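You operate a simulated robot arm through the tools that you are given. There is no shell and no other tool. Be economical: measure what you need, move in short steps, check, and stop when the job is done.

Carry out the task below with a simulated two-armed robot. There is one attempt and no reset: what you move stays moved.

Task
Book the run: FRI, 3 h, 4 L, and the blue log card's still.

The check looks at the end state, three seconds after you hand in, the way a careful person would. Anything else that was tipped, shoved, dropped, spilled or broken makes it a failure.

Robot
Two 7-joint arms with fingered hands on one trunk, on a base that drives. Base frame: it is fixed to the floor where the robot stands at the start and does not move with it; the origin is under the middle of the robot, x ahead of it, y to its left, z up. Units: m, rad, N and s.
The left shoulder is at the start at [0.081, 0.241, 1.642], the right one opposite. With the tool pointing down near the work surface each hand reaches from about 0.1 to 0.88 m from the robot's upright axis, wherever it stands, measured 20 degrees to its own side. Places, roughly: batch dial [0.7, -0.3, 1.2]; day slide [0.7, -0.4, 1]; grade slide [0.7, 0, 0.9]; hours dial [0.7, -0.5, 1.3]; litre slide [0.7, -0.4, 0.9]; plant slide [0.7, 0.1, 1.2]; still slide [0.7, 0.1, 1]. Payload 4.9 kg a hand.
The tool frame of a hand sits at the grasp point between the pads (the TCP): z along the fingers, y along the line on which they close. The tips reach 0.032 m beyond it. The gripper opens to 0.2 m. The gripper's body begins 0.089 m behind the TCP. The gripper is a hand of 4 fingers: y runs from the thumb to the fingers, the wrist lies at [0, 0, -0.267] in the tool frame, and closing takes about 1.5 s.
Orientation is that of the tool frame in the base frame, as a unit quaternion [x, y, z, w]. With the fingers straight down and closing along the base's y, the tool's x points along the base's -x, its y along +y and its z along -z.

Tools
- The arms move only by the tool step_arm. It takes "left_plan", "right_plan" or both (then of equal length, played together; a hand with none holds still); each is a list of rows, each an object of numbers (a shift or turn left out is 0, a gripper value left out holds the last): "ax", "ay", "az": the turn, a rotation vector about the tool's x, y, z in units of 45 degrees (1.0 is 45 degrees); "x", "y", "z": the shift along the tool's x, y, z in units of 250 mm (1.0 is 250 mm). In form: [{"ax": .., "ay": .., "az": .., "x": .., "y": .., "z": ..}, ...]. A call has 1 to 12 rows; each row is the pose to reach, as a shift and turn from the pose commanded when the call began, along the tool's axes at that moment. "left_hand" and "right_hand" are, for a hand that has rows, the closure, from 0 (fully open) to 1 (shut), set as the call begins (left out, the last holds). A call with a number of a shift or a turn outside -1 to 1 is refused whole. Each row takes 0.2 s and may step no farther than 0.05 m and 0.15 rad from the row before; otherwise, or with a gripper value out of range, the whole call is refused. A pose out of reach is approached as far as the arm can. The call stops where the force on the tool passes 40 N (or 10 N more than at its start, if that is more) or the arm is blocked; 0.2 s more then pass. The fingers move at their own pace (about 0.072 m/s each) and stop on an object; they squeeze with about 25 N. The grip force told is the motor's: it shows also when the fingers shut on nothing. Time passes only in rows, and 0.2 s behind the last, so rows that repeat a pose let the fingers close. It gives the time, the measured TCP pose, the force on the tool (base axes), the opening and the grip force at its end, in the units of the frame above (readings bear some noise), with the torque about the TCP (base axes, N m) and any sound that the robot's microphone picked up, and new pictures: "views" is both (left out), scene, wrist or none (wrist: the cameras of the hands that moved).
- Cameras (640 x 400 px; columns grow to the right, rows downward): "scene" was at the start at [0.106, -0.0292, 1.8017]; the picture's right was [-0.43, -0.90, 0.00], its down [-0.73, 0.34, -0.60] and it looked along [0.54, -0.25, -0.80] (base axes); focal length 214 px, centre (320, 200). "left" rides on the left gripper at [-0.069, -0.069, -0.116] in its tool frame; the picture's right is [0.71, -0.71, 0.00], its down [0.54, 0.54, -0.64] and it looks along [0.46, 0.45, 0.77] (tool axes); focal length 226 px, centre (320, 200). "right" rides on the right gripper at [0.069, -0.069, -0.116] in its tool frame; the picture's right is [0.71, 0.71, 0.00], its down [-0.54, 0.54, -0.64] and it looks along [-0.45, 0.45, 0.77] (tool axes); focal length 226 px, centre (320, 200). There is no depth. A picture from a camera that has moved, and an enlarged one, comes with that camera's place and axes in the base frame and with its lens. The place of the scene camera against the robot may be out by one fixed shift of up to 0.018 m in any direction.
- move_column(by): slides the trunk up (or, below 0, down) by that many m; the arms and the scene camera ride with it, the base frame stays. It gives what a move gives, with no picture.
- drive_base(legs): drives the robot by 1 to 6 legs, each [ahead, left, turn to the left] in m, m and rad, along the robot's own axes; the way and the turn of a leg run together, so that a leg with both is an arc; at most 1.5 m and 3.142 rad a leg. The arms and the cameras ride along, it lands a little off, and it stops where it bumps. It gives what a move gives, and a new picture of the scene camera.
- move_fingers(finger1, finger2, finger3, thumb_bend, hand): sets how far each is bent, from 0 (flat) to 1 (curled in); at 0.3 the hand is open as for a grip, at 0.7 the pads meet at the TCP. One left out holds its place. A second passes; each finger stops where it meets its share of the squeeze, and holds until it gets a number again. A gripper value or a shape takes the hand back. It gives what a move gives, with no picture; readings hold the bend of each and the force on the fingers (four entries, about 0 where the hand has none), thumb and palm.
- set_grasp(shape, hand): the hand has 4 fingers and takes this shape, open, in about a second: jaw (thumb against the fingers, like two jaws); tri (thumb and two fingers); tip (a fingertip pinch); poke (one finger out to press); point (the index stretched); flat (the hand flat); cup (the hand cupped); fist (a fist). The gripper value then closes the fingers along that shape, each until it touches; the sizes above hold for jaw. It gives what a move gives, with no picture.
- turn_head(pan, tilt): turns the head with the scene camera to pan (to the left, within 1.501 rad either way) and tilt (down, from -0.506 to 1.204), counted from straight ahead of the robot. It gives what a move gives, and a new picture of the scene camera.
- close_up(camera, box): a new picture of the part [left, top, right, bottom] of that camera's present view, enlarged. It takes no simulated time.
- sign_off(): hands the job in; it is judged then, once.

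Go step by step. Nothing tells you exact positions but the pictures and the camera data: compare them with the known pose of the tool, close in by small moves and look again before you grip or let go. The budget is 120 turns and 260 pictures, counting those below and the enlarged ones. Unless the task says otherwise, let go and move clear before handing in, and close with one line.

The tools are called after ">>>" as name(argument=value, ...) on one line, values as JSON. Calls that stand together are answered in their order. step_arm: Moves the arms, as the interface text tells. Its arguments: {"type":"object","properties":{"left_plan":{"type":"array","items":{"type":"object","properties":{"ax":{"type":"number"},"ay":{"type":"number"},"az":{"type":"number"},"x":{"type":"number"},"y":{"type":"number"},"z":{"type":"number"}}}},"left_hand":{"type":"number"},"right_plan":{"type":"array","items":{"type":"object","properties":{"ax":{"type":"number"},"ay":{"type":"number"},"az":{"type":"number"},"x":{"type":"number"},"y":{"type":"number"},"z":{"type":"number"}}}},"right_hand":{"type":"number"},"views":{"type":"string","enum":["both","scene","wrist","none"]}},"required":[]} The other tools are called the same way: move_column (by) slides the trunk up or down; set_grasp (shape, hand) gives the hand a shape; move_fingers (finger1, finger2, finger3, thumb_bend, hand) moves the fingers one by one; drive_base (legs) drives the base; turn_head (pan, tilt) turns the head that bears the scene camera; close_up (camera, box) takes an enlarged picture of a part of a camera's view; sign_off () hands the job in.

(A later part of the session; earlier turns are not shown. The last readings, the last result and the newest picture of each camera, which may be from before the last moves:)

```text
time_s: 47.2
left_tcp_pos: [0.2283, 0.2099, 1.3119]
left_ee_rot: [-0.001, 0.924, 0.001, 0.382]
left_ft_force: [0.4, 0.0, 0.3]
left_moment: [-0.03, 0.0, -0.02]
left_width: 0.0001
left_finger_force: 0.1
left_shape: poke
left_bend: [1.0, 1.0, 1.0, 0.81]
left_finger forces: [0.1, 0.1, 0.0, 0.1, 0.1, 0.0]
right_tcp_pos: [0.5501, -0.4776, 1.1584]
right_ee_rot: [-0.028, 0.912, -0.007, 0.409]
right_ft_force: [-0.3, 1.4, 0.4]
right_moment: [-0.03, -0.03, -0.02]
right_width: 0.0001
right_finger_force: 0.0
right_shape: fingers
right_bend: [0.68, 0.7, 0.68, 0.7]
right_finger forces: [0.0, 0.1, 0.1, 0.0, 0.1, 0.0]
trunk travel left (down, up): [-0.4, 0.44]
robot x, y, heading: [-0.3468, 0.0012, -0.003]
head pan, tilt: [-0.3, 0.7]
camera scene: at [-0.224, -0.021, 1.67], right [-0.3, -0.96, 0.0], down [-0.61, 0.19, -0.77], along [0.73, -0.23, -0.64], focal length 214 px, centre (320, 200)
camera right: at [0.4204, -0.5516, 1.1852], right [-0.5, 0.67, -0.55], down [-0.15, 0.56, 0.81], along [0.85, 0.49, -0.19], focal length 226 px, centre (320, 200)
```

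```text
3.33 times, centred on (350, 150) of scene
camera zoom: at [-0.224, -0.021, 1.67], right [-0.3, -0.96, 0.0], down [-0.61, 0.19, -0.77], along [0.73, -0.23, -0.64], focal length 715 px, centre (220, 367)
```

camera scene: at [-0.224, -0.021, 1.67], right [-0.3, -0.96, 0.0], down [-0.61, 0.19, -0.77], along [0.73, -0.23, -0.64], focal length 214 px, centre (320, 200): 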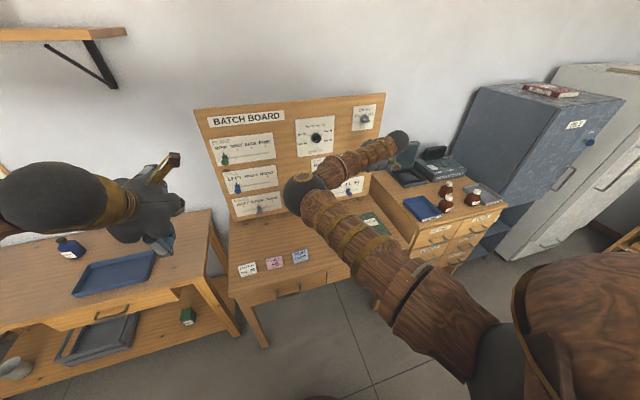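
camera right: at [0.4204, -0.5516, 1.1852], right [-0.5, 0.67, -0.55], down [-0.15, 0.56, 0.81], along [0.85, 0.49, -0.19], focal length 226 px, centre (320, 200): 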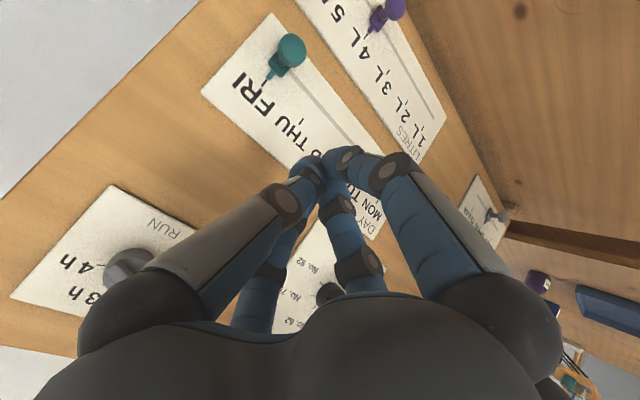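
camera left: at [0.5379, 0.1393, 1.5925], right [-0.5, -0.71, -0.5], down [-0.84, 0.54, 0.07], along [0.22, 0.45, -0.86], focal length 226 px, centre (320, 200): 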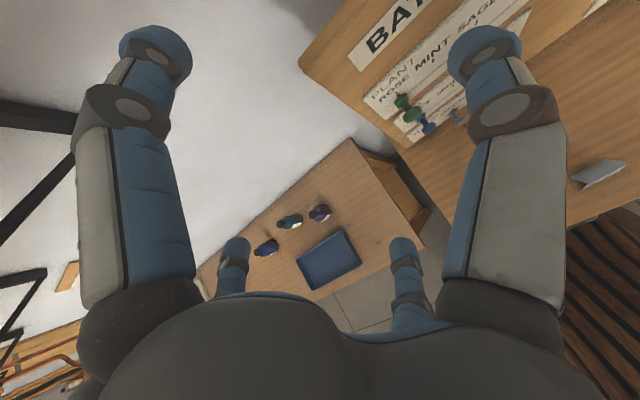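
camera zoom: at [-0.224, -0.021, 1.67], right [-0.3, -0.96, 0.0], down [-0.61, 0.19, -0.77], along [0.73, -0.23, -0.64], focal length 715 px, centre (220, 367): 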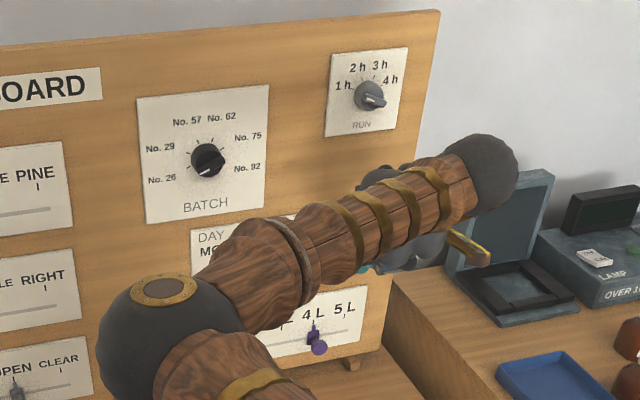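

4 L is right. I'll raise the trunk to bring the hand to the dial's height, then try levelling the hand there.

>>> move_column(by=0.15)

>>> step_arm(right_plan=[{"ay": -0.14, "y": -0.04, "z": -0.03}, {"ay": -0.28, "y": -0.08, "z": -0.06}, {"ay": -0.42, "y": -0.12, "z": -0.09}, {"ay": -0.56, "y": -0.16, "z": -0.12}, {"ay": -0.7, "y": -0.2, "z": -0.12}, {"ay": -0.85, "y": -0.2, "z": -0.12}], views="both")

```text
time_s: 48.9
left_tcp_pos: [0.2284, 0.2086, 1.4615]
left_ee_rot: [0.0, 0.925, 0.0, 0.381]
left_ft_force: [-0.2, 0.3, -0.1]
left_moment: [0.01, 0.02, -0.01]
left_width: 0.0
left_finger_force: 0.1
left_shape: poke
left_bend: [1.0, 1.0, 1.0, 0.81]
left_finger forces: [0.1, 0.0, 0.1, 0.0, 0.1, 0.0]
right_tcp_pos: [0.55, -0.4788, 1.3081]
right_ee_rot: [-0.028, 0.911, -0.006, 0.411]
right_ft_force: [0.0, -0.4, -0.7]
right_moment: [0.01, 0.02, -0.05]
right_width: 0.0
right_finger_force: 0.2
right_shape: fingers
right_bend: [0.68, 0.7, 0.68, 0.7]
right_finger forces: [0.0, 0.0, 0.0, 0.1, 0.0, 0.1]
trunk travel left (down, up): [-0.55, 0.29]
robot x, y, heading: [-0.3435, -0.0004, 0.001]
head pan, tilt: [-0.3, 0.7]
```

```text
time_s: 50.3
left_tcp_pos: [0.228, 0.2066, 1.4621]
left_ee_rot: [0.0, 0.924, 0.001, 0.381]
left_ft_force: [-0.5, -0.2, 0.5]
left_moment: [0.02, 0.03, 0.04]
left_width: 0.0001
left_finger_force: 0.0
left_shape: poke
left_bend: [1.0, 1.0, 1.0, 0.81]
left_finger forces: [0.1, 0.0, 0.0, 0.0, 0.0, 0.0]
right_tcp_pos: [0.5314, -0.5307, 1.3289]
right_ee_rot: [-0.028, 0.726, 0.004, 0.687]
right_ft_force: [-0.2, 0.1, 0.2]
right_moment: [-0.02, -0.03, 0.01]
right_width: 0.0002
right_finger_force: 0.0
right_shape: fingers
right_bend: [0.68, 0.7, 0.68, 0.7]
right_finger forces: [0.1, 0.0, 0.0, 0.1, 0.0, 0.1]
trunk travel left (down, up): [-0.55, 0.29]
robot x, y, heading: [-0.3418, -0.0051, 0.001]
head pan, tilt: [-0.3, 0.7]
camera scene: at [-0.2227, -0.0254, 1.82], right [-0.3, -0.96, 0.0], down [-0.62, 0.19, -0.76], along [0.73, -0.23, -0.64], focal length 214 px, centre (320, 200)
camera right: at [0.415, -0.607, 1.2676], right [-0.07, 0.68, -0.73], down [-0.64, 0.53, 0.56], along [0.77, 0.5, 0.39], focal length 226 px, centre (320, 200)
```

scene: 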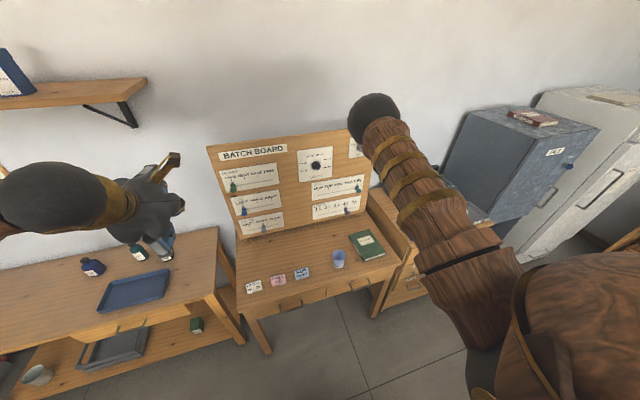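
right: 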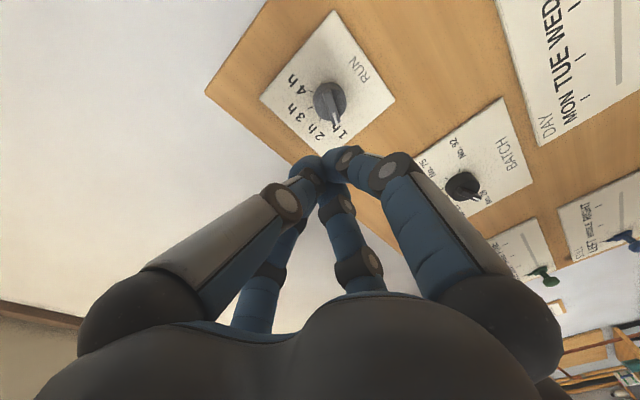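

The level hand works here. Zoom on the dial to read the pointer and ticks.

>>> close_up(camera="right", box=[250, 30, 410, 160])

>>> close_up(camera="scene", box=[330, 90, 410, 170])

```text
3.08 times, centred on (330, 95) of right
camera zoom: at [0.415, -0.607, 1.2676], right [-0.07, 0.68, -0.73], down [-0.64, 0.53, 0.56], along [0.77, 0.5, 0.39], focal length 696 px, centre (289, 523)
```

zoom: 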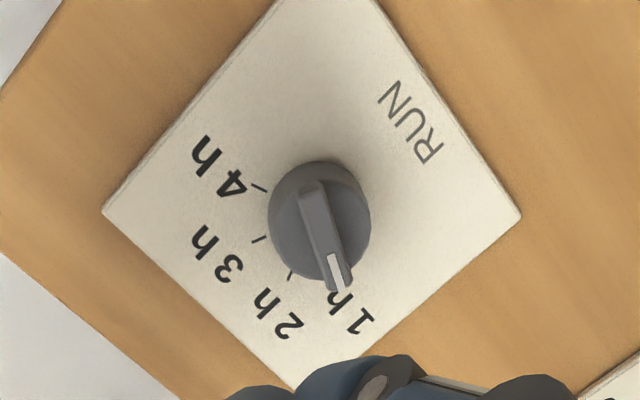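

```text
5.00 times, centred on (370, 130) of scene
camera zoom: at [-0.2227, -0.0254, 1.82], right [-0.3, -0.96, 0.0], down [-0.62, 0.19, -0.76], along [0.73, -0.23, -0.64], focal length 1072 px, centre (70, 550)
```

zoom: 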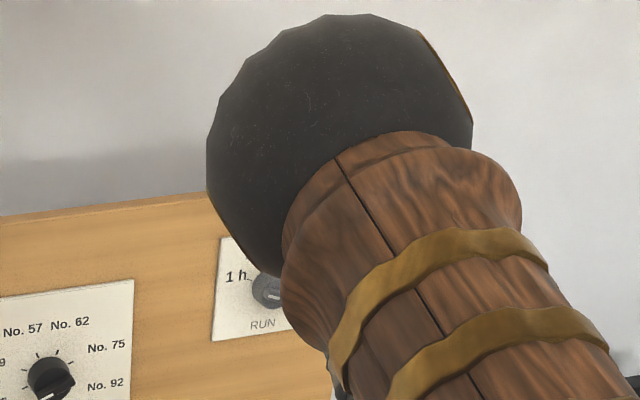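

From triangulation: dial axis at (y≈-0.529, z≈1.296), pointer at -66° (1 h), 3 h at +22°. I'll open in tip shape and roll the hand -66° so the pinch straddles the bar, then turn +88°.

>>> set_grasp(hand="right", shape="tip")

>>> step_arm(right_plan=[{"az": -0.16, "ax": 0.05, "ay": -0.07}, {"az": -0.33, "ax": 0.05, "ay": -0.07}, {"az": -0.5, "ax": 0.05, "ay": -0.07}, {"az": -0.66, "ax": 0.05, "ay": -0.07}, {"az": -0.83, "ax": 0.05, "ay": -0.07}, {"az": -0.99, "ax": 0.05, "ay": -0.07}], views="none")

>>> step_arm(right_plan=[{"az": -0.16}, {"az": -0.32}, {"az": -0.45}], views="both")

```text
time_s: 51.2
left_tcp_pos: [0.2287, 0.2092, 1.4616]
left_ee_rot: [-0.001, 0.924, 0.0, 0.381]
left_ft_force: [-0.5, 0.4, 0.4]
left_moment: [0.01, 0.01, -0.04]
left_width: 0.0
left_finger_force: 0.1
left_shape: poke
left_bend: [1.0, 1.0, 1.0, 0.81]
left_finger forces: [0.0, 0.0, 0.0, 0.0, 0.1, 0.0]
right_tcp_pos: [0.5309, -0.5287, 1.3293]
right_ee_rot: [-0.028, 0.728, 0.002, 0.685]
right_ft_force: [0.3, 0.2, 0.6]
right_moment: [-0.03, 0.0, -0.02]
right_width: 0.2
right_finger_force: 0.0
right_shape: tip
right_bend: [0.16, 0.3, 0.16, 0.3]
right_finger forces: [0.0, 0.1, 0.1, 0.1, 0.0, 0.0]
trunk travel left (down, up): [-0.55, 0.29]
robot x, y, heading: [-0.344, 0.0002, 0.005]
head pan, tilt: [-0.3, 0.7]
```

```text
time_s: 52.6
left_tcp_pos: [0.2281, 0.2094, 1.4621]
left_ee_rot: [0.0, 0.924, 0.0, 0.381]
left_ft_force: [0.0, 0.1, 0.2]
left_moment: [-0.02, -0.02, -0.03]
left_width: 0.0
left_finger_force: 0.0
left_shape: poke
left_bend: [1.0, 1.0, 1.0, 0.81]
left_finger forces: [0.1, 0.1, 0.1, 0.0, 0.1, 0.0]
right_tcp_pos: [0.5321, -0.5281, 1.3291]
right_ee_rot: [-0.29, 0.643, -0.271, 0.655]
right_ft_force: [-0.6, 0.0, 0.6]
right_moment: [-0.01, -0.04, -0.02]
right_width: 0.1999
right_finger_force: 0.1
right_shape: tip
right_bend: [0.16, 0.3, 0.16, 0.3]
right_finger forces: [0.1, 0.0, 0.0, 0.2, 0.1, 0.0]
trunk travel left (down, up): [-0.55, 0.29]
robot x, y, heading: [-0.3403, -0.0048, 0.002]
head pan, tilt: [-0.3, 0.7]
```

```text
time_s: 53.4
left_tcp_pos: [0.2286, 0.2073, 1.4633]
left_ee_rot: [0.0, 0.925, 0.0, 0.381]
left_ft_force: [-0.5, -1.4, -0.5]
left_moment: [0.0, -0.01, 0.03]
left_width: 0.0
left_finger_force: 0.0
left_shape: poke
left_bend: [1.0, 1.0, 1.0, 0.81]
left_finger forces: [0.0, 0.1, 0.0, 0.0, 0.0, 0.0]
right_tcp_pos: [0.5309, -0.5284, 1.329]
right_ee_rot: [-0.398, 0.583, -0.381, 0.597]
right_ft_force: [0.2, 0.4, -1.0]
right_moment: [0.0, -0.01, 0.0]
right_width: 0.2001
right_finger_force: 0.1
right_shape: tip
right_bend: [0.16, 0.3, 0.16, 0.3]
right_finger forces: [0.1, 0.0, 0.1, 0.0, 0.0, 0.0]
trunk travel left (down, up): [-0.55, 0.29]
robot x, y, heading: [-0.3428, 0.0009, 0.005]
head pan, tilt: [-0.3, 0.7]
camera scene: at [-0.2229, -0.0223, 1.82], right [-0.3, -0.96, 0.0], down [-0.62, 0.19, -0.76], along [0.73, -0.23, -0.64], focal length 214 px, centre (320, 200)
camera right: at [0.4173, -0.6221, 1.3636], right [0.02, -0.37, -0.93], down [-0.66, 0.69, -0.29], along [0.75, 0.62, -0.24], focal length 226 px, centre (320, 200)
```

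scene: 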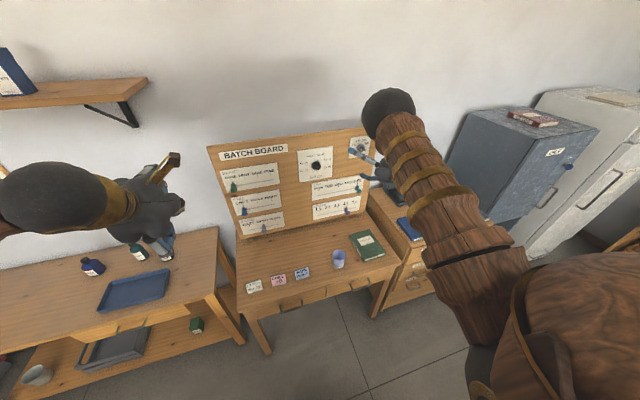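
right: 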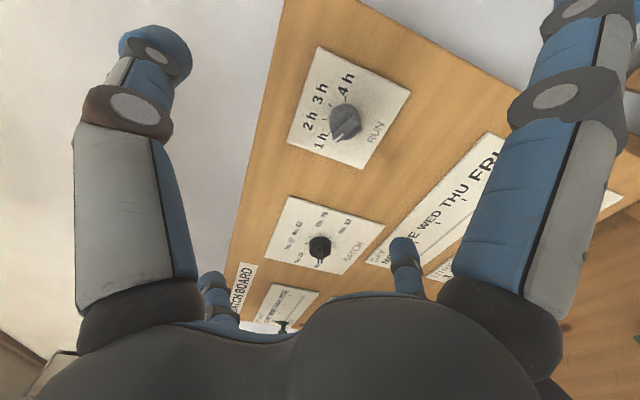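

The roll reached -66° cleanly. Now align with the dial axis and approach partway, fingers straddling it.

>>> step_arm(right_plan=[{"x": 0.04, "y": 0.06}, {"x": 0.07, "y": 0.114, "z": 0.08}, {"x": 0.07, "y": 0.114, "z": 0.2}], views="wrist")

>>> close_up(camera="scene", box=[310, 110, 430, 220])

```text
time_s: 54.2
left_tcp_pos: [0.2292, 0.2076, 1.4624]
left_ee_rot: [-0.001, 0.925, 0.0, 0.38]
left_ft_force: [0.0, 0.1, -1.4]
left_moment: [0.04, 0.0, 0.01]
left_width: 0.0
left_finger_force: 0.2
left_shape: poke
left_bend: [1.0, 1.0, 1.0, 0.81]
left_finger forces: [0.1, 0.0, 0.1, 0.0, 0.0, 0.1]
right_tcp_pos: [0.5802, -0.5412, 1.3036]
right_ee_rot: [-0.404, 0.583, -0.375, 0.596]
right_ft_force: [1.1, 0.6, 0.5]
right_moment: [0.0, -0.02, -0.01]
right_width: 0.2001
right_finger_force: 0.0
right_shape: tip
right_bend: [0.16, 0.3, 0.16, 0.3]
right_finger forces: [0.0, 0.0, 0.1, 0.0, 0.1, 0.1]
right hand out of reach, approached as far as the arm can: row 2, 3
trunk travel left (down, up): [-0.55, 0.29]
robot x, y, heading: [-0.342, 0.0027, 0.001]
head pan, tilt: [-0.3, 0.7]
camera right: at [0.4679, -0.6361, 1.3384], right [0.01, -0.37, -0.93], down [-0.68, 0.68, -0.28], along [0.74, 0.63, -0.24], focal length 226 px, centre (320, 200)
```

right: 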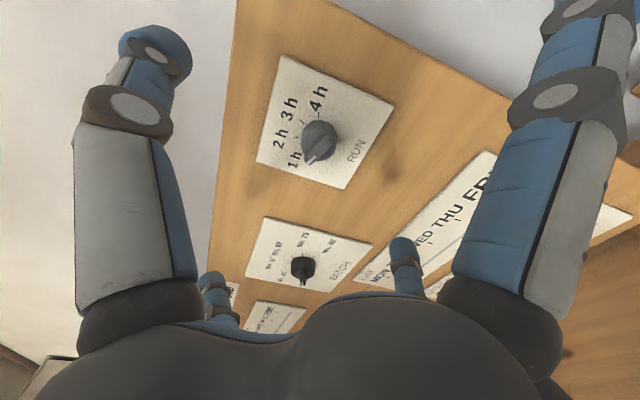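

```text
3.64 times, centred on (370, 165) of scene
camera zoom: at [-0.222, -0.0222, 1.82], right [-0.3, -0.96, 0.0], down [-0.62, 0.19, -0.76], along [0.73, -0.23, -0.64], focal length 780 px, centre (138, 327)
```

zoom: 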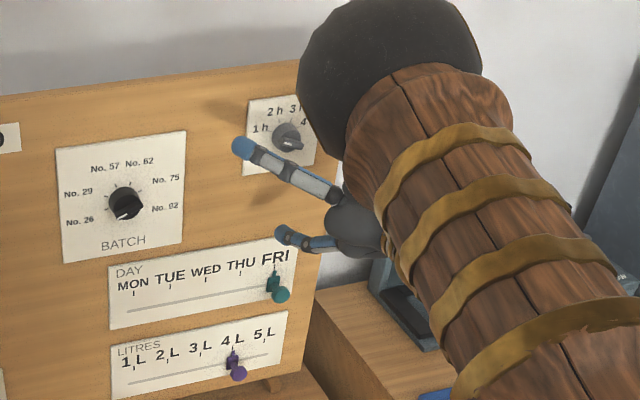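

The arm is again at its stretch limit; I'll pull the hand back and drive 0.12 m closer.

>>> step_arm(right_plan=[{"z": -0.15}, {"z": -0.3}, {"z": -0.4}, {"z": -0.48}], views="none")

>>> drive_base(legs=[[0.12, 0, 0]])

>>> close_up(camera="right", box=[0, 0, 640, 400])

```text
time_s: 55.2
left_tcp_pos: [0.2272, 0.2064, 1.4621]
left_ee_rot: [0.0, 0.924, 0.001, 0.381]
left_ft_force: [1.0, -0.4, -0.1]
left_moment: [0.03, 0.01, -0.02]
left_width: 0.0002
left_finger_force: 0.0
left_shape: poke
left_bend: [1.0, 1.0, 1.0, 0.81]
left_finger forces: [0.0, 0.0, 0.0, 0.0, 0.0, 0.0]
right_tcp_pos: [0.4571, -0.545, 1.3036]
right_ee_rot: [-0.397, 0.583, -0.381, 0.598]
right_ft_force: [-0.2, 0.0, 0.0]
right_moment: [0.05, 0.0, 0.01]
right_width: 0.1998
right_finger_force: 0.0
right_shape: tip
right_bend: [0.16, 0.3, 0.16, 0.3]
right_finger forces: [0.1, 0.0, 0.1, 0.0, 0.1, 0.0]
trunk travel left (down, up): [-0.55, 0.29]
robot x, y, heading: [-0.3455, 0.0018, -0.001]
head pan, tilt: [-0.3, 0.7]
```

```text
time_s: 56.4
left_tcp_pos: [0.3384, 0.2092, 1.464]
left_ee_rot: [0.0, 0.924, 0.0, 0.383]
left_ft_force: [-1.8, -0.8, 1.1]
left_moment: [-0.02, -0.04, -0.01]
left_width: 0.0
left_finger_force: 0.0
left_shape: poke
left_bend: [1.0, 1.0, 1.0, 0.81]
left_finger forces: [0.0, 0.0, 0.0, 0.0, 0.1, 0.0]
right_tcp_pos: [0.5697, -0.5438, 1.3066]
right_ee_rot: [-0.397, 0.582, -0.381, 0.599]
right_ft_force: [0.2, -0.3, 0.2]
right_moment: [-0.04, 0.04, -0.02]
right_width: 0.2001
right_finger_force: 0.0
right_shape: tip
right_bend: [0.16, 0.3, 0.16, 0.3]
right_finger forces: [0.0, 0.0, 0.0, 0.0, 0.1, 0.0]
trunk travel left (down, up): [-0.55, 0.29]
robot x, y, heading: [-0.2258, 0.0027, 0.001]
head pan, tilt: [-0.3, 0.7]
camera scene: at [-0.1137, -0.0221, 1.8206], right [-0.29, -0.96, 0.0], down [-0.61, 0.19, -0.77], along [0.73, -0.23, -0.64], focal length 214 px, centre (320, 200)
```

scene: 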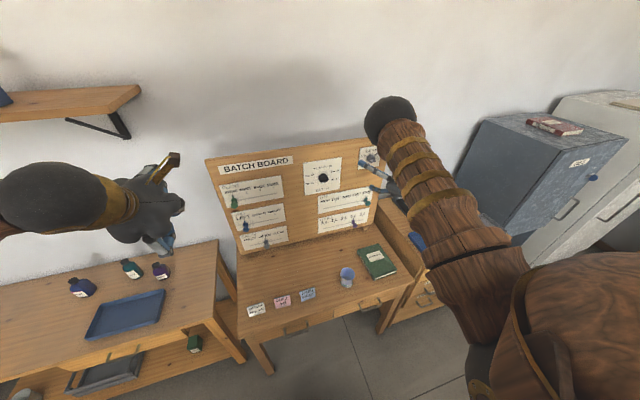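

```text
1.00 times, centred on (320, 200) of right
camera zoom: at [0.4564, -0.6383, 1.3413], right [0.02, -0.37, -0.93], down [-0.66, 0.69, -0.29], along [0.75, 0.62, -0.23], focal length 226 px, centre (320, 200)
```

zoom: 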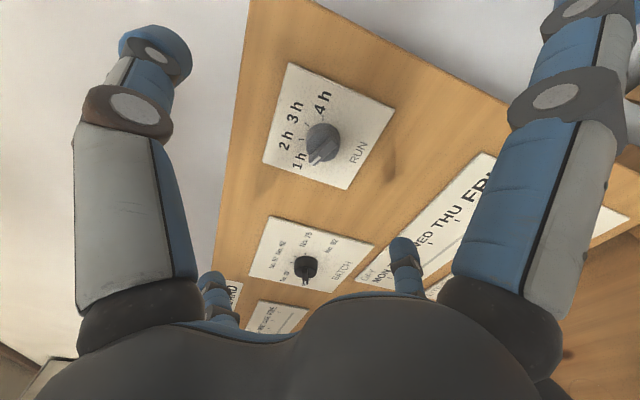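

Re-centre on the dial axis and approach.

>>> step_arm(right_plan=[{"x": -0.033, "y": 0.049, "z": 0.08}, {"x": -0.033, "y": 0.049, "z": 0.16}, {"x": -0.033, "y": 0.049, "z": 0.22}], views="wrist")

>>> close_up(camera="scene", box=[320, 110, 430, 210])

```text
time_s: 57.2
left_tcp_pos: [0.3451, 0.2087, 1.4605]
left_ee_rot: [-0.001, 0.925, 0.001, 0.381]
left_ft_force: [0.5, -0.6, -0.5]
left_moment: [-0.01, -0.01, 0.02]
left_width: 0.0
left_finger_force: 0.0
left_shape: poke
left_bend: [1.0, 1.0, 1.0, 0.81]
left_finger forces: [0.0, 0.1, 0.0, 0.0, 0.0, 0.0]
right_tcp_pos: [0.6276, -0.5309, 1.2972]
right_ee_rot: [-0.401, 0.584, -0.376, 0.597]
right_ft_force: [0.2, 0.3, -0.2]
right_moment: [-0.04, -0.02, -0.02]
right_width: 0.2
right_finger_force: 0.0
right_shape: tip
right_bend: [0.16, 0.3, 0.16, 0.3]
right_finger forces: [0.0, 0.1, 0.0, 0.0, 0.0, 0.0]
trunk travel left (down, up): [-0.55, 0.29]
robot x, y, heading: [-0.2277, -0.0003, 0.0]
head pan, tilt: [-0.3, 0.7]
camera right: at [0.5166, -0.6265, 1.332], right [0.01, -0.37, -0.93], down [-0.67, 0.68, -0.28], along [0.74, 0.63, -0.24], focal length 226 px, centre (320, 200)
```

right: 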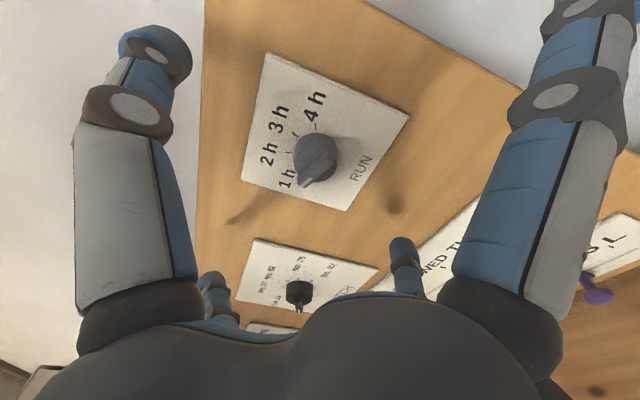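

```text
4.00 times, centred on (375, 160) of scene
camera zoom: at [-0.1048, -0.0224, 1.8198], right [-0.29, -0.96, 0.0], down [-0.62, 0.19, -0.76], along [0.73, -0.23, -0.65], focal length 858 px, centre (100, 360)
```

zoom: 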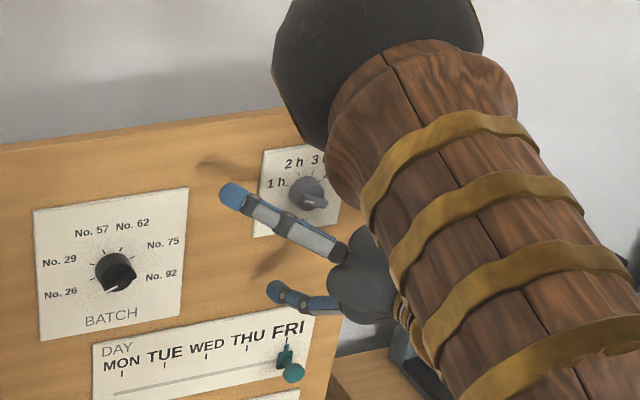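

Let me zoom on the dial in the wrist view; the TCP axis should run through the picture's middle column.

>>> close_up(camera="right", box=[240, 50, 420, 220])

```text
2.35 times, centred on (330, 135) of right
camera zoom: at [0.5166, -0.6265, 1.332], right [0.01, -0.37, -0.93], down [-0.67, 0.68, -0.28], along [0.74, 0.63, -0.24], focal length 532 px, centre (296, 353)
```

zoom: 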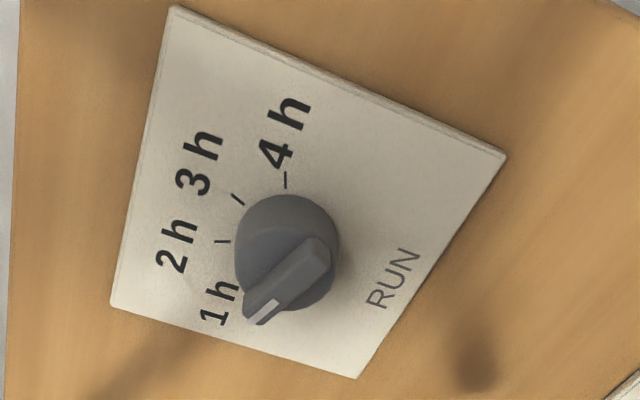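

Bar is centred within ~3 mm, aligned with the pinch. Advance 11 mm with a tiny correction, then close.

>>> step_arm(right_plan=[{"x": -0.008, "y": -0.008, "z": 0.02}, {"x": -0.008, "y": -0.008, "z": 0.045}, {"x": -0.008, "y": -0.008, "z": 0.045}], views="none")

>>> step_arm(right_plan=[{}, {}, {}, {}, {}, {}, {}, {}], right_hand=1.0, views="wrist")

>>> close_up(camera="right", box=[220, 60, 420, 220])

```text
time_s: 58.0
left_tcp_pos: [0.3458, 0.2079, 1.462]
left_ee_rot: [0.0, 0.925, 0.001, 0.38]
left_ft_force: [-0.1, -0.4, 0.2]
left_moment: [-0.04, 0.05, -0.02]
left_width: 0.0
left_finger_force: 0.0
left_shape: poke
left_bend: [1.0, 1.0, 1.0, 0.81]
left_finger forces: [0.1, 0.0, 0.0, 0.0, 0.0, 0.0]
right_tcp_pos: [0.6389, -0.5323, 1.2994]
right_ee_rot: [-0.402, 0.584, -0.376, 0.597]
right_ft_force: [-1.0, -0.6, 0.1]
right_moment: [-0.03, -0.02, 0.01]
right_width: 0.2001
right_finger_force: 0.0
right_shape: tip
right_bend: [0.16, 0.3, 0.16, 0.3]
right_finger forces: [0.0, 0.1, 0.0, 0.0, 0.0, 0.1]
right hand out of reach, approached as far as the arm can: row 2, 3
trunk travel left (down, up): [-0.55, 0.29]
robot x, y, heading: [-0.2275, 0.0015, -0.001]
head pan, tilt: [-0.3, 0.7]
```

```text
time_s: 59.8
left_tcp_pos: [0.3428, 0.209, 1.4621]
left_ee_rot: [0.0, 0.924, 0.001, 0.381]
left_ft_force: [0.0, -0.3, 0.4]
left_moment: [0.0, -0.02, 0.0]
left_width: 0.0001
left_finger_force: 0.1
left_shape: poke
left_bend: [1.0, 1.0, 1.0, 0.81]
left_finger forces: [0.1, 0.0, 0.0, 0.0, 0.0, 0.0]
right_tcp_pos: [0.6399, -0.5318, 1.3008]
right_ee_rot: [-0.402, 0.582, -0.377, 0.598]
right_ft_force: [0.1, 0.3, -0.2]
right_moment: [0.03, 0.02, 0.01]
right_width: 0.0143
right_finger_force: 25.2
right_shape: tip
right_bend: [0.26, 0.61, 0.26, 0.67]
right_finger forces: [0.1, 21.4, 0.0, 0.0, 20.8, 0.0]
trunk travel left (down, up): [-0.55, 0.29]
robot x, y, heading: [-0.2237, -0.0012, 0.001]
head pan, tilt: [-0.3, 0.7]
camera right: at [0.5266, -0.6271, 1.3372], right [0.01, -0.37, -0.93], down [-0.67, 0.68, -0.28], along [0.74, 0.63, -0.24], focal length 226 px, centre (320, 200)
```

right: 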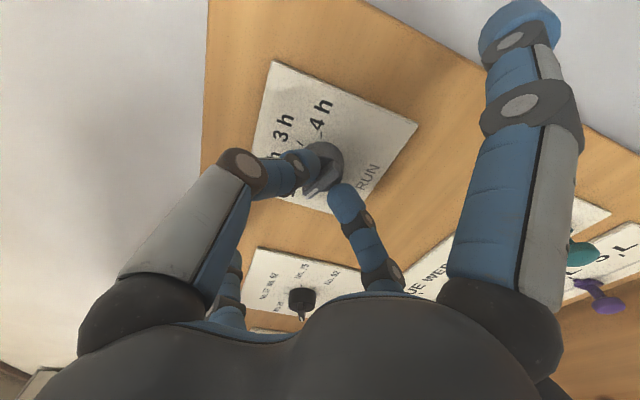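

```text
2.50 times, centred on (320, 140) of right
camera zoom: at [0.5266, -0.6271, 1.3372], right [0.01, -0.37, -0.93], down [-0.67, 0.68, -0.28], along [0.74, 0.63, -0.24], focal length 565 px, centre (320, 350)
```

zoom: 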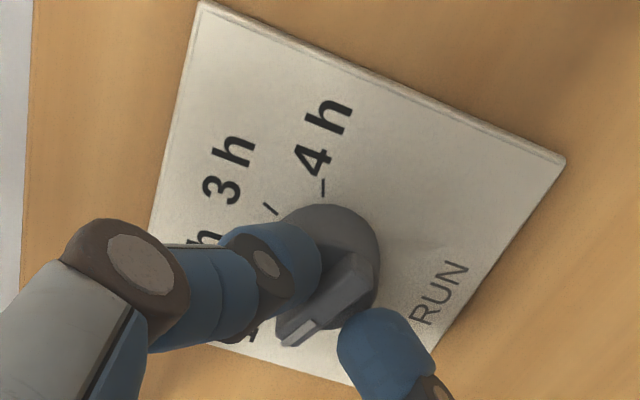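

Good grip: the fingers hold the bar (14 mm, ~21 N each). Turn clockwise in steps.

>>> step_arm(right_plan=[{"az": 0.16}, {"az": 0.32}, {"az": 0.48}, {"az": 0.64}, {"az": 0.8}, {"az": 0.96}], views="wrist")

>>> close_up(camera="right", box=[220, 60, 420, 220])

```text
time_s: 61.2
left_tcp_pos: [0.3441, 0.2103, 1.4621]
left_ee_rot: [-0.001, 0.925, 0.001, 0.381]
left_ft_force: [0.6, 0.6, 0.5]
left_moment: [0.02, -0.02, 0.02]
left_width: 0.0
left_finger_force: 0.1
left_shape: poke
left_bend: [1.0, 1.0, 1.0, 0.81]
left_finger forces: [0.0, 0.0, 0.1, 0.0, 0.0, 0.1]
right_tcp_pos: [0.6385, -0.5324, 1.3027]
right_ee_rot: [-0.157, 0.689, -0.131, 0.695]
right_ft_force: [2.5, 2.5, -1.5]
right_moment: [-0.02, 0.04, 0.04]
right_width: 0.0137
right_finger_force: 25.1
right_shape: tip
right_bend: [0.29, 0.6, 0.29, 0.67]
right_finger forces: [0.0, 21.8, 0.0, 0.1, 19.2, 0.0]
trunk travel left (down, up): [-0.55, 0.29]
robot x, y, heading: [-0.2291, -0.0011, 0.003]
head pan, tilt: [-0.3, 0.7]
camera right: at [0.5265, -0.6278, 1.2655], right [-0.01, 0.37, -0.93], down [-0.67, 0.69, 0.28], along [0.74, 0.63, 0.24], focal length 226 px, centre (320, 200)
```

right: 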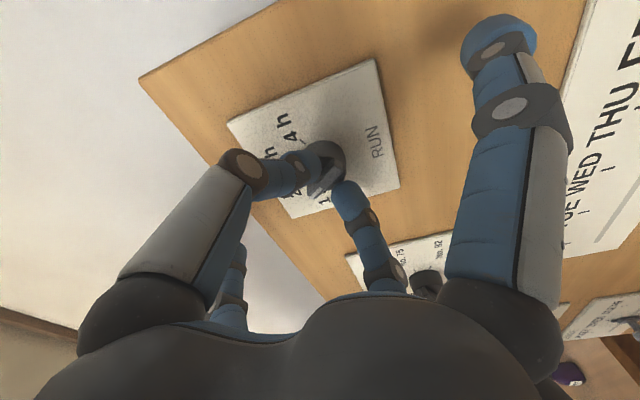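

```text
2.50 times, centred on (320, 140) of right
camera zoom: at [0.5265, -0.6278, 1.2655], right [-0.01, 0.37, -0.93], down [-0.67, 0.69, 0.28], along [0.74, 0.63, 0.24], focal length 565 px, centre (320, 350)
```

zoom: 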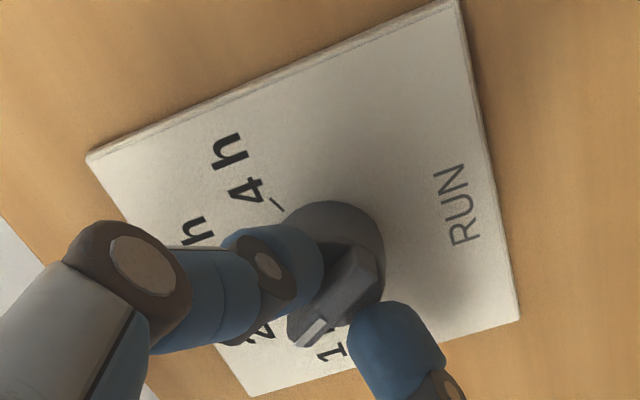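

The dial turns with the hand, now around 2 h. Continue the remaining 45°.

>>> step_arm(right_plan=[{"az": 0.16}, {"az": 0.33}, {"az": 0.5}, {"az": 0.66}, {"az": 0.83}, {"az": 0.99}, {"az": 0.99}], views="wrist")

>>> close_up(camera="right", box=[220, 60, 420, 220])

```text
time_s: 62.8
left_tcp_pos: [0.3446, 0.2085, 1.462]
left_ee_rot: [-0.001, 0.924, 0.001, 0.381]
left_ft_force: [-0.5, -0.2, 0.3]
left_moment: [0.0, 0.0, -0.01]
left_width: 0.0001
left_finger_force: 0.1
left_shape: poke
left_bend: [1.0, 1.0, 1.0, 0.81]
left_finger forces: [0.0, 0.0, 0.0, 0.0, 0.0, 0.0]
right_tcp_pos: [0.6381, -0.5328, 1.301]
right_ee_rot: [0.115, 0.699, 0.142, 0.692]
right_ft_force: [-0.1, -0.3, -7.7]
right_moment: [0.02, 0.27, -0.12]
right_width: 0.0135
right_finger_force: 24.8
right_shape: tip
right_bend: [0.29, 0.61, 0.29, 0.67]
right_finger forces: [0.1, 20.0, 0.0, 0.0, 22.8, 0.1]
trunk travel left (down, up): [-0.55, 0.29]
robot x, y, heading: [-0.226, -0.0007, 0.001]
head pan, tilt: [-0.3, 0.7]
camera right: at [0.5242, -0.5775, 1.2111], right [-0.04, 0.91, -0.41], down [-0.65, 0.29, 0.7], along [0.76, 0.29, 0.59], focal length 226 px, centre (320, 200)
```

right: 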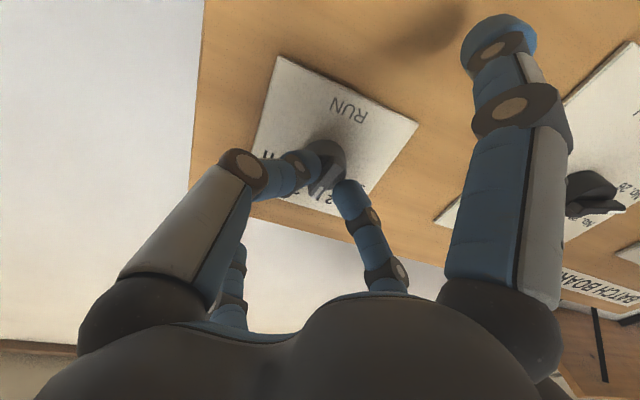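

```text
2.50 times, centred on (320, 140) of right
camera zoom: at [0.5242, -0.5775, 1.2111], right [-0.04, 0.91, -0.41], down [-0.65, 0.29, 0.7], along [0.76, 0.29, 0.59], focal length 565 px, centre (320, 350)
```

zoom: 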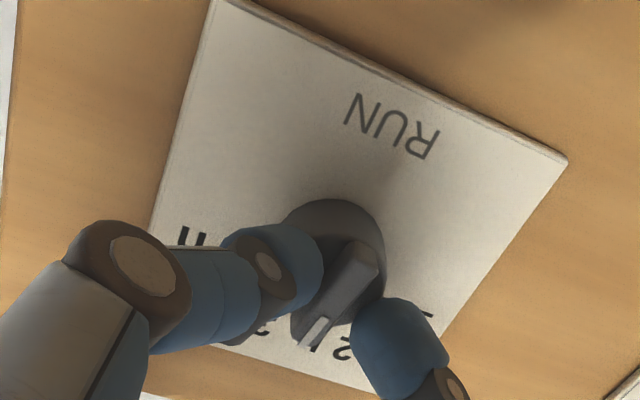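

The dial should be at 3 h. Release, then retreat straight back and check.

>>> step_arm(right_plan=[{}, {}, {}, {}, {}, {}, {"z": -0.1}, {"z": -0.25}, {"z": -0.4}], right_hand=0.0, views="wrist")

>>> close_up(camera="right", box=[220, 60, 420, 220])

```text
time_s: 64.8
left_tcp_pos: [0.3444, 0.2088, 1.4621]
left_ee_rot: [-0.001, 0.925, 0.001, 0.381]
left_ft_force: [-0.2, 0.5, -0.2]
left_moment: [-0.03, -0.01, 0.01]
left_width: 0.0003
left_finger_force: 0.1
left_shape: poke
left_bend: [1.0, 1.0, 1.0, 0.81]
left_finger forces: [0.0, 0.1, 0.0, 0.0, 0.1, 0.1]
right_tcp_pos: [0.5388, -0.5351, 1.3025]
right_ee_rot: [0.117, 0.696, 0.139, 0.695]
right_ft_force: [0.1, 0.3, 0.1]
right_moment: [0.04, -0.02, 0.0]
right_width: 0.2002
right_finger_force: 0.1
right_shape: tip
right_bend: [0.16, 0.3, 0.16, 0.3]
right_finger forces: [0.0, 0.0, 0.1, 0.0, 0.0, 0.1]
trunk travel left (down, up): [-0.55, 0.29]
robot x, y, heading: [-0.2272, -0.0001, 0.004]
head pan, tilt: [-0.3, 0.7]
camera right: at [0.4243, -0.5774, 1.2108], right [-0.03, 0.91, -0.41], down [-0.66, 0.29, 0.7], along [0.75, 0.29, 0.59], focal length 226 px, centre (320, 200)
```

right: 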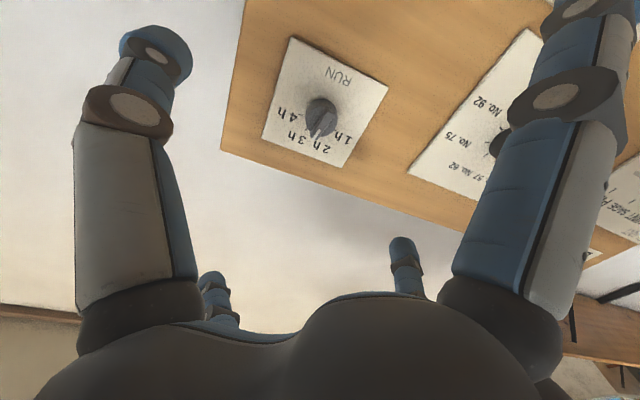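

```text
2.50 times, centred on (320, 140) of right
camera zoom: at [0.4243, -0.5774, 1.2108], right [-0.03, 0.91, -0.41], down [-0.66, 0.29, 0.7], along [0.75, 0.29, 0.59], focal length 565 px, centre (320, 350)
```

zoom: 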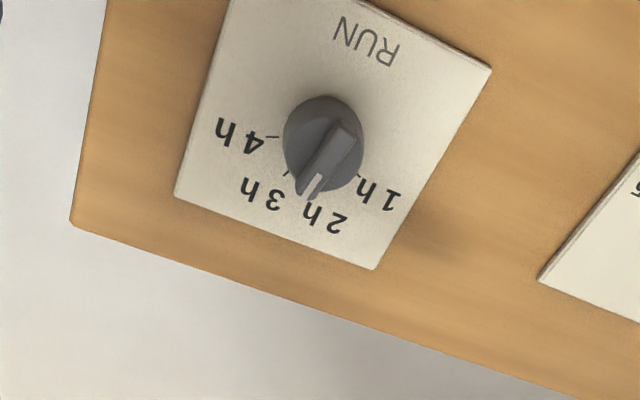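

By my estimate the pointer is somewhat short of the 3 h tick, but parallax is strong. I'll move the arm aside so the head camera can see the dial.

>>> step_arm(right_plan=[{"y": -0.15, "x": -0.06, "z": -0.08}, {"y": -0.3, "x": -0.12, "z": -0.15}, {"y": -0.44, "x": -0.19, "z": -0.2}, {"y": -0.58, "x": -0.25, "z": -0.25}], views="scene")

>>> close_up(camera="scene", box=[345, 130, 405, 180])

>>> close_up(camera="right", box=[0, 0, 640, 400])

```text
time_s: 65.8
left_tcp_pos: [0.3435, 0.2059, 1.4622]
left_ee_rot: [-0.002, 0.925, 0.002, 0.381]
left_ft_force: [-0.3, 0.2, -0.3]
left_moment: [0.03, 0.01, 0.01]
left_width: 0.0
left_finger_force: 0.1
left_shape: poke
left_bend: [1.0, 1.0, 1.0, 0.81]
left_finger forces: [0.0, 0.1, 0.0, 0.0, 0.0, 0.0]
right_tcp_pos: [0.4815, -0.6965, 1.3059]
right_ee_rot: [0.117, 0.695, 0.14, 0.695]
right_ft_force: [0.5, -0.7, -0.1]
right_moment: [0.02, -0.01, 0.02]
right_width: 0.1999
right_finger_force: 0.1
right_shape: tip
right_bend: [0.16, 0.3, 0.16, 0.3]
right_finger forces: [0.1, 0.0, 0.1, 0.0, 0.0, 0.0]
trunk travel left (down, up): [-0.55, 0.29]
robot x, y, heading: [-0.2252, 0.0016, 0.004]
head pan, tilt: [-0.3, 0.7]
camera scene: at [-0.1077, -0.0246, 1.8201], right [-0.29, -0.96, 0.0], down [-0.62, 0.19, -0.76], along [0.73, -0.22, -0.64], focal length 214 px, centre (320, 200)
```

scene: 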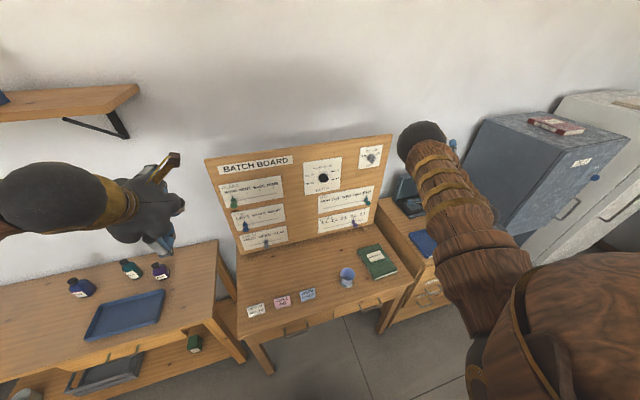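

```text
8.00 times, centred on (375, 155) of scene
camera zoom: at [-0.1077, -0.0246, 1.8201], right [-0.29, -0.96, 0.0], down [-0.62, 0.19, -0.76], along [0.73, -0.22, -0.64], focal length 1716 px, centre (-120, 560)
```

zoom: 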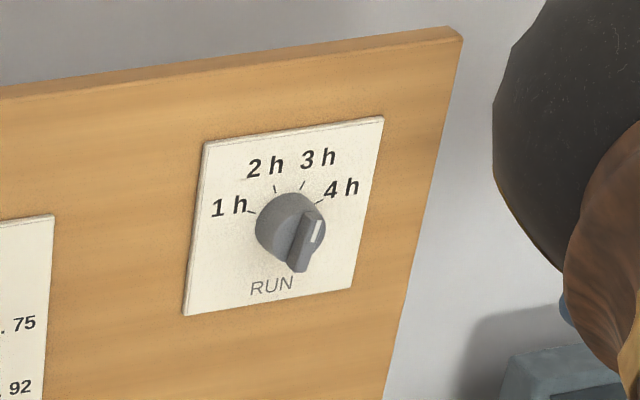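

```text
1.00 times, centred on (320, 200) of right
camera zoom: at [0.3675, -0.7395, 1.2146], right [-0.03, 0.91, -0.41], down [-0.66, 0.29, 0.7], along [0.75, 0.29, 0.59], focal length 226 px, centre (320, 200)
```

zoom: 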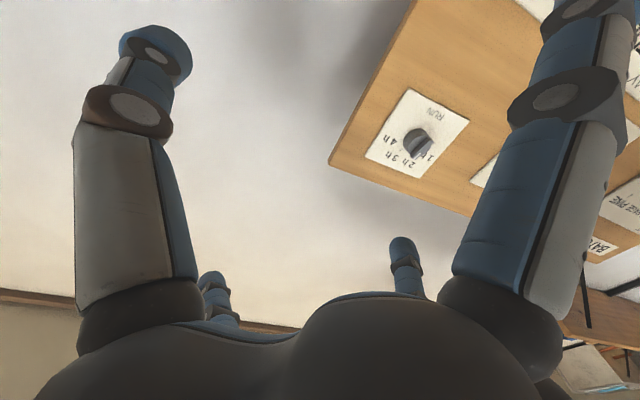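

Seen from the head, the pointer stands at about 11–12°, while the 3 h tick is at 22°. I'll go back, regrip, and turn about 11° more.

>>> step_arm(right_plan=[{"x": 0.07, "y": 0.15, "z": 0.05}, {"x": 0.13, "y": 0.3, "z": 0.12}, {"x": 0.19, "y": 0.45, "z": 0.2}, {"x": 0.249, "y": 0.583, "z": 0.25}, {"x": 0.249, "y": 0.583, "z": 0.4}, {"x": 0.249, "y": 0.583, "z": 0.53}, {"x": 0.249, "y": 0.583, "z": 0.646}, {"x": 0.249, "y": 0.583, "z": 0.646}], views="wrist")

>>> close_up(camera="right", box=[220, 60, 420, 220])

```text
time_s: 67.6
left_tcp_pos: [0.3439, 0.2085, 1.4625]
left_ee_rot: [0.0, 0.924, 0.0, 0.381]
left_ft_force: [-0.3, 0.0, -0.8]
left_moment: [0.03, -0.01, -0.02]
left_width: 0.0
left_finger_force: 0.1
left_shape: poke
left_bend: [1.0, 1.0, 1.0, 0.81]
left_finger forces: [0.0, 0.1, 0.1, 0.0, 0.1, 0.0]
right_tcp_pos: [0.6385, -0.5312, 1.3004]
right_ee_rot: [0.113, 0.699, 0.143, 0.692]
right_ft_force: [0.4, -0.1, 0.6]
right_moment: [0.01, 0.02, -0.02]
right_width: 0.1998
right_finger_force: 0.1
right_shape: tip
right_bend: [0.16, 0.3, 0.16, 0.3]
right_finger forces: [0.1, 0.0, 0.0, 0.0, 0.0, 0.0]
trunk travel left (down, up): [-0.55, 0.29]
robot x, y, heading: [-0.2289, -0.0014, -0.001]
head pan, tilt: [-0.3, 0.7]
camera right: at [0.5238, -0.5758, 1.211], right [-0.04, 0.91, -0.41], down [-0.65, 0.29, 0.7], along [0.76, 0.29, 0.59], focal length 226 px, centre (320, 200)
```

right: 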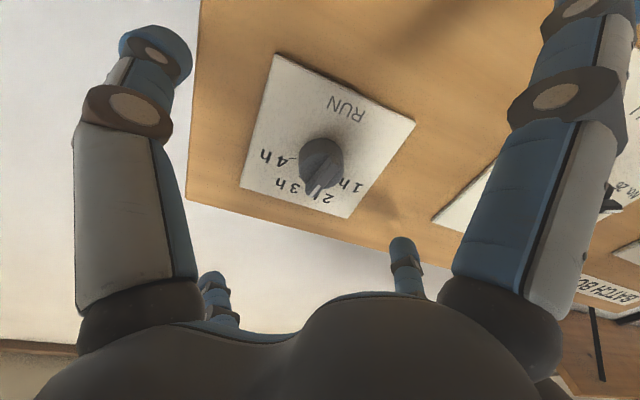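

```text
2.50 times, centred on (320, 140) of right
camera zoom: at [0.5238, -0.5758, 1.211], right [-0.04, 0.91, -0.41], down [-0.65, 0.29, 0.7], along [0.76, 0.29, 0.59], focal length 565 px, centre (320, 350)
```

zoom: 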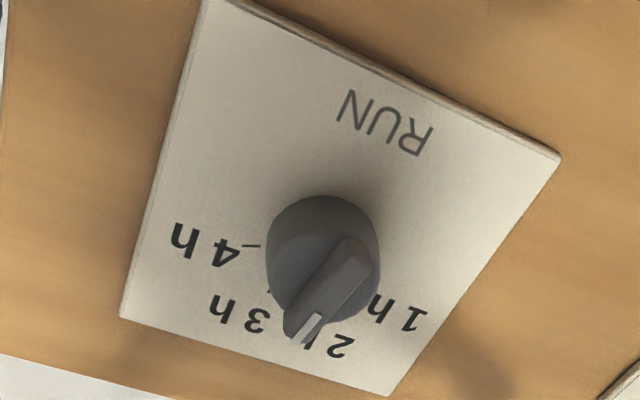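

Positioned over the bar as before. Close and turn 11° clockwise.

>>> step_arm(right_plan=[{}, {}, {}, {}, {}, {}, {}, {}, {}, {"az": 0.12}, {"az": 0.25}, {"az": 0.25}], right_hand=1.0, views="wrist")

>>> close_up(camera="right", box=[220, 60, 420, 220])

```text
time_s: 70.2
left_tcp_pos: [0.3448, 0.2088, 1.4621]
left_ee_rot: [-0.001, 0.925, 0.001, 0.381]
left_ft_force: [0.2, -0.6, -0.1]
left_moment: [-0.02, -0.02, -0.01]
left_width: 0.0
left_finger_force: 0.2
left_shape: poke
left_bend: [1.0, 1.0, 1.0, 0.81]
left_finger forces: [0.1, 0.0, 0.0, 0.0, 0.1, 0.0]
right_tcp_pos: [0.6367, -0.5324, 1.3001]
right_ee_rot: [0.183, 0.684, 0.21, 0.674]
right_ft_force: [-1.8, 1.2, -5.1]
right_moment: [0.0, 0.35, -0.27]
right_width: 0.0089
right_finger_force: 25.2
right_shape: tip
right_bend: [0.29, 0.73, 0.29, 0.66]
right_finger forces: [0.1, 20.8, 0.0, 0.1, 23.6, 0.0]
trunk travel left (down, up): [-0.55, 0.29]
robot x, y, heading: [-0.226, 0.0035, 0.002]
head pan, tilt: [-0.3, 0.7]
camera right: at [0.5229, -0.5585, 1.2049], right [-0.04, 0.97, -0.22], down [-0.65, 0.14, 0.75], along [0.76, 0.17, 0.62], focal length 226 px, centre (320, 200)
```

right: 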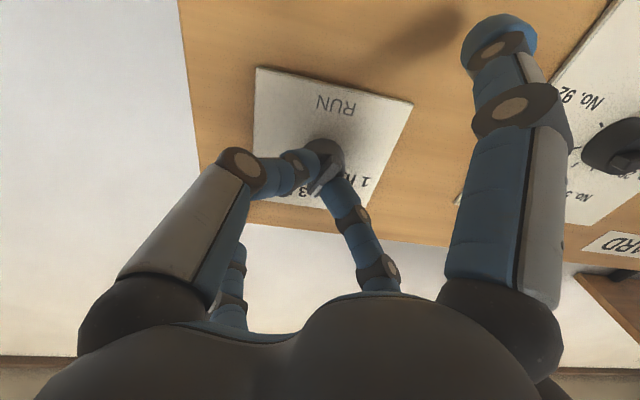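

```text
2.50 times, centred on (320, 140) of right
camera zoom: at [0.5229, -0.5585, 1.2049], right [-0.04, 0.97, -0.22], down [-0.65, 0.14, 0.75], along [0.76, 0.17, 0.62], focal length 565 px, centre (320, 350)
```

zoom: 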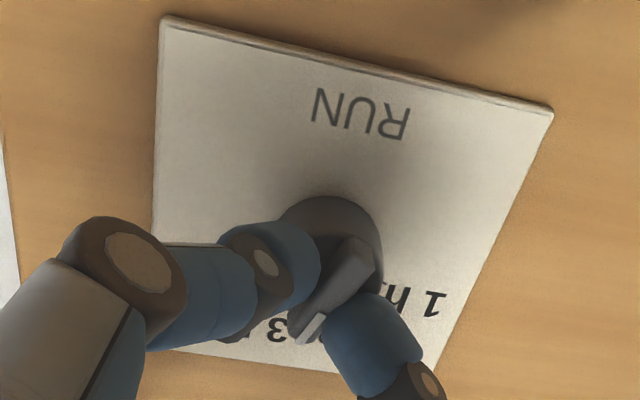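

Release and move aside again to check from the head.

>>> step_arm(right_plan=[{}, {}, {}, {}, {}, {}, {"z": -0.15}, {"z": -0.3}, {"z": -0.4}], right_hand=0.0, views="none")

>>> step_arm(right_plan=[{"y": -0.15, "x": -0.09, "z": -0.06}, {"y": -0.28, "x": -0.18, "z": -0.12}, {"y": -0.42, "x": -0.26, "z": -0.2}, {"y": -0.55, "x": -0.34, "z": -0.25}], views="none")

>>> close_up(camera="scene", box=[345, 130, 405, 180])

```text
time_s: 72.2
left_tcp_pos: [0.3425, 0.2089, 1.4622]
left_ee_rot: [-0.001, 0.925, 0.001, 0.381]
left_ft_force: [0.2, -0.8, -1.0]
left_moment: [0.03, -0.01, 0.02]
left_width: 0.0001
left_finger_force: 0.0
left_shape: poke
left_bend: [1.0, 1.0, 1.0, 0.81]
left_finger forces: [0.0, 0.1, 0.0, 0.1, 0.0, 0.1]
right_tcp_pos: [0.5381, -0.5329, 1.3001]
right_ee_rot: [0.185, 0.681, 0.207, 0.678]
right_ft_force: [0.1, -0.2, 0.6]
right_moment: [-0.02, 0.0, 0.0]
right_width: 0.1999
right_finger_force: 0.0
right_shape: tip
right_bend: [0.16, 0.3, 0.16, 0.3]
right_finger forces: [0.1, 0.0, 0.1, 0.0, 0.0, 0.1]
trunk travel left (down, up): [-0.55, 0.29]
robot x, y, heading: [-0.2255, -0.0029, 0.001]
head pan, tilt: [-0.3, 0.7]
```

```text
time_s: 73.2
left_tcp_pos: [0.3433, 0.2085, 1.4621]
left_ee_rot: [-0.001, 0.924, 0.002, 0.382]
left_ft_force: [0.4, -0.4, 0.6]
left_moment: [0.0, -0.02, 0.02]
left_width: 0.0
left_finger_force: 0.0
left_shape: poke
left_bend: [1.0, 1.0, 1.0, 0.81]
left_finger forces: [0.0, 0.0, 0.1, 0.1, 0.0, 0.0]
right_tcp_pos: [0.477, -0.6989, 1.2996]
right_ee_rot: [0.186, 0.68, 0.208, 0.678]
right_ft_force: [-0.7, -0.2, -0.3]
right_moment: [-0.01, -0.01, 0.0]
right_width: 0.2
right_finger_force: 0.1
right_shape: tip
right_bend: [0.16, 0.3, 0.16, 0.3]
right_finger forces: [0.1, 0.0, 0.1, 0.1, 0.0, 0.0]
trunk travel left (down, up): [-0.55, 0.29]
robot x, y, heading: [-0.2236, 0.0004, 0.002]
head pan, tilt: [-0.3, 0.7]
```

```text
8.00 times, centred on (375, 155) of scene
camera zoom: at [-0.108, -0.0248, 1.8201], right [-0.29, -0.96, 0.0], down [-0.62, 0.19, -0.76], along [0.73, -0.22, -0.64], focal length 1716 px, centre (-120, 560)
```

zoom: 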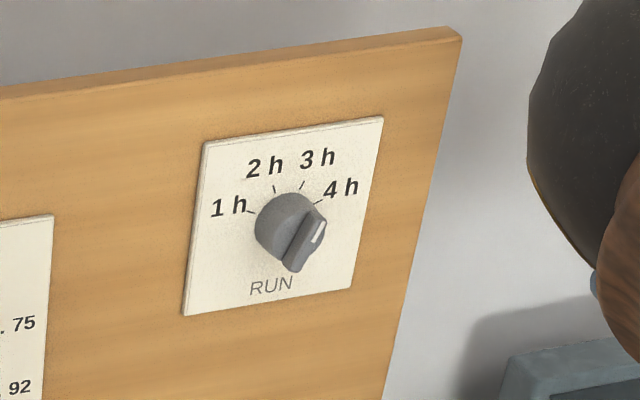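

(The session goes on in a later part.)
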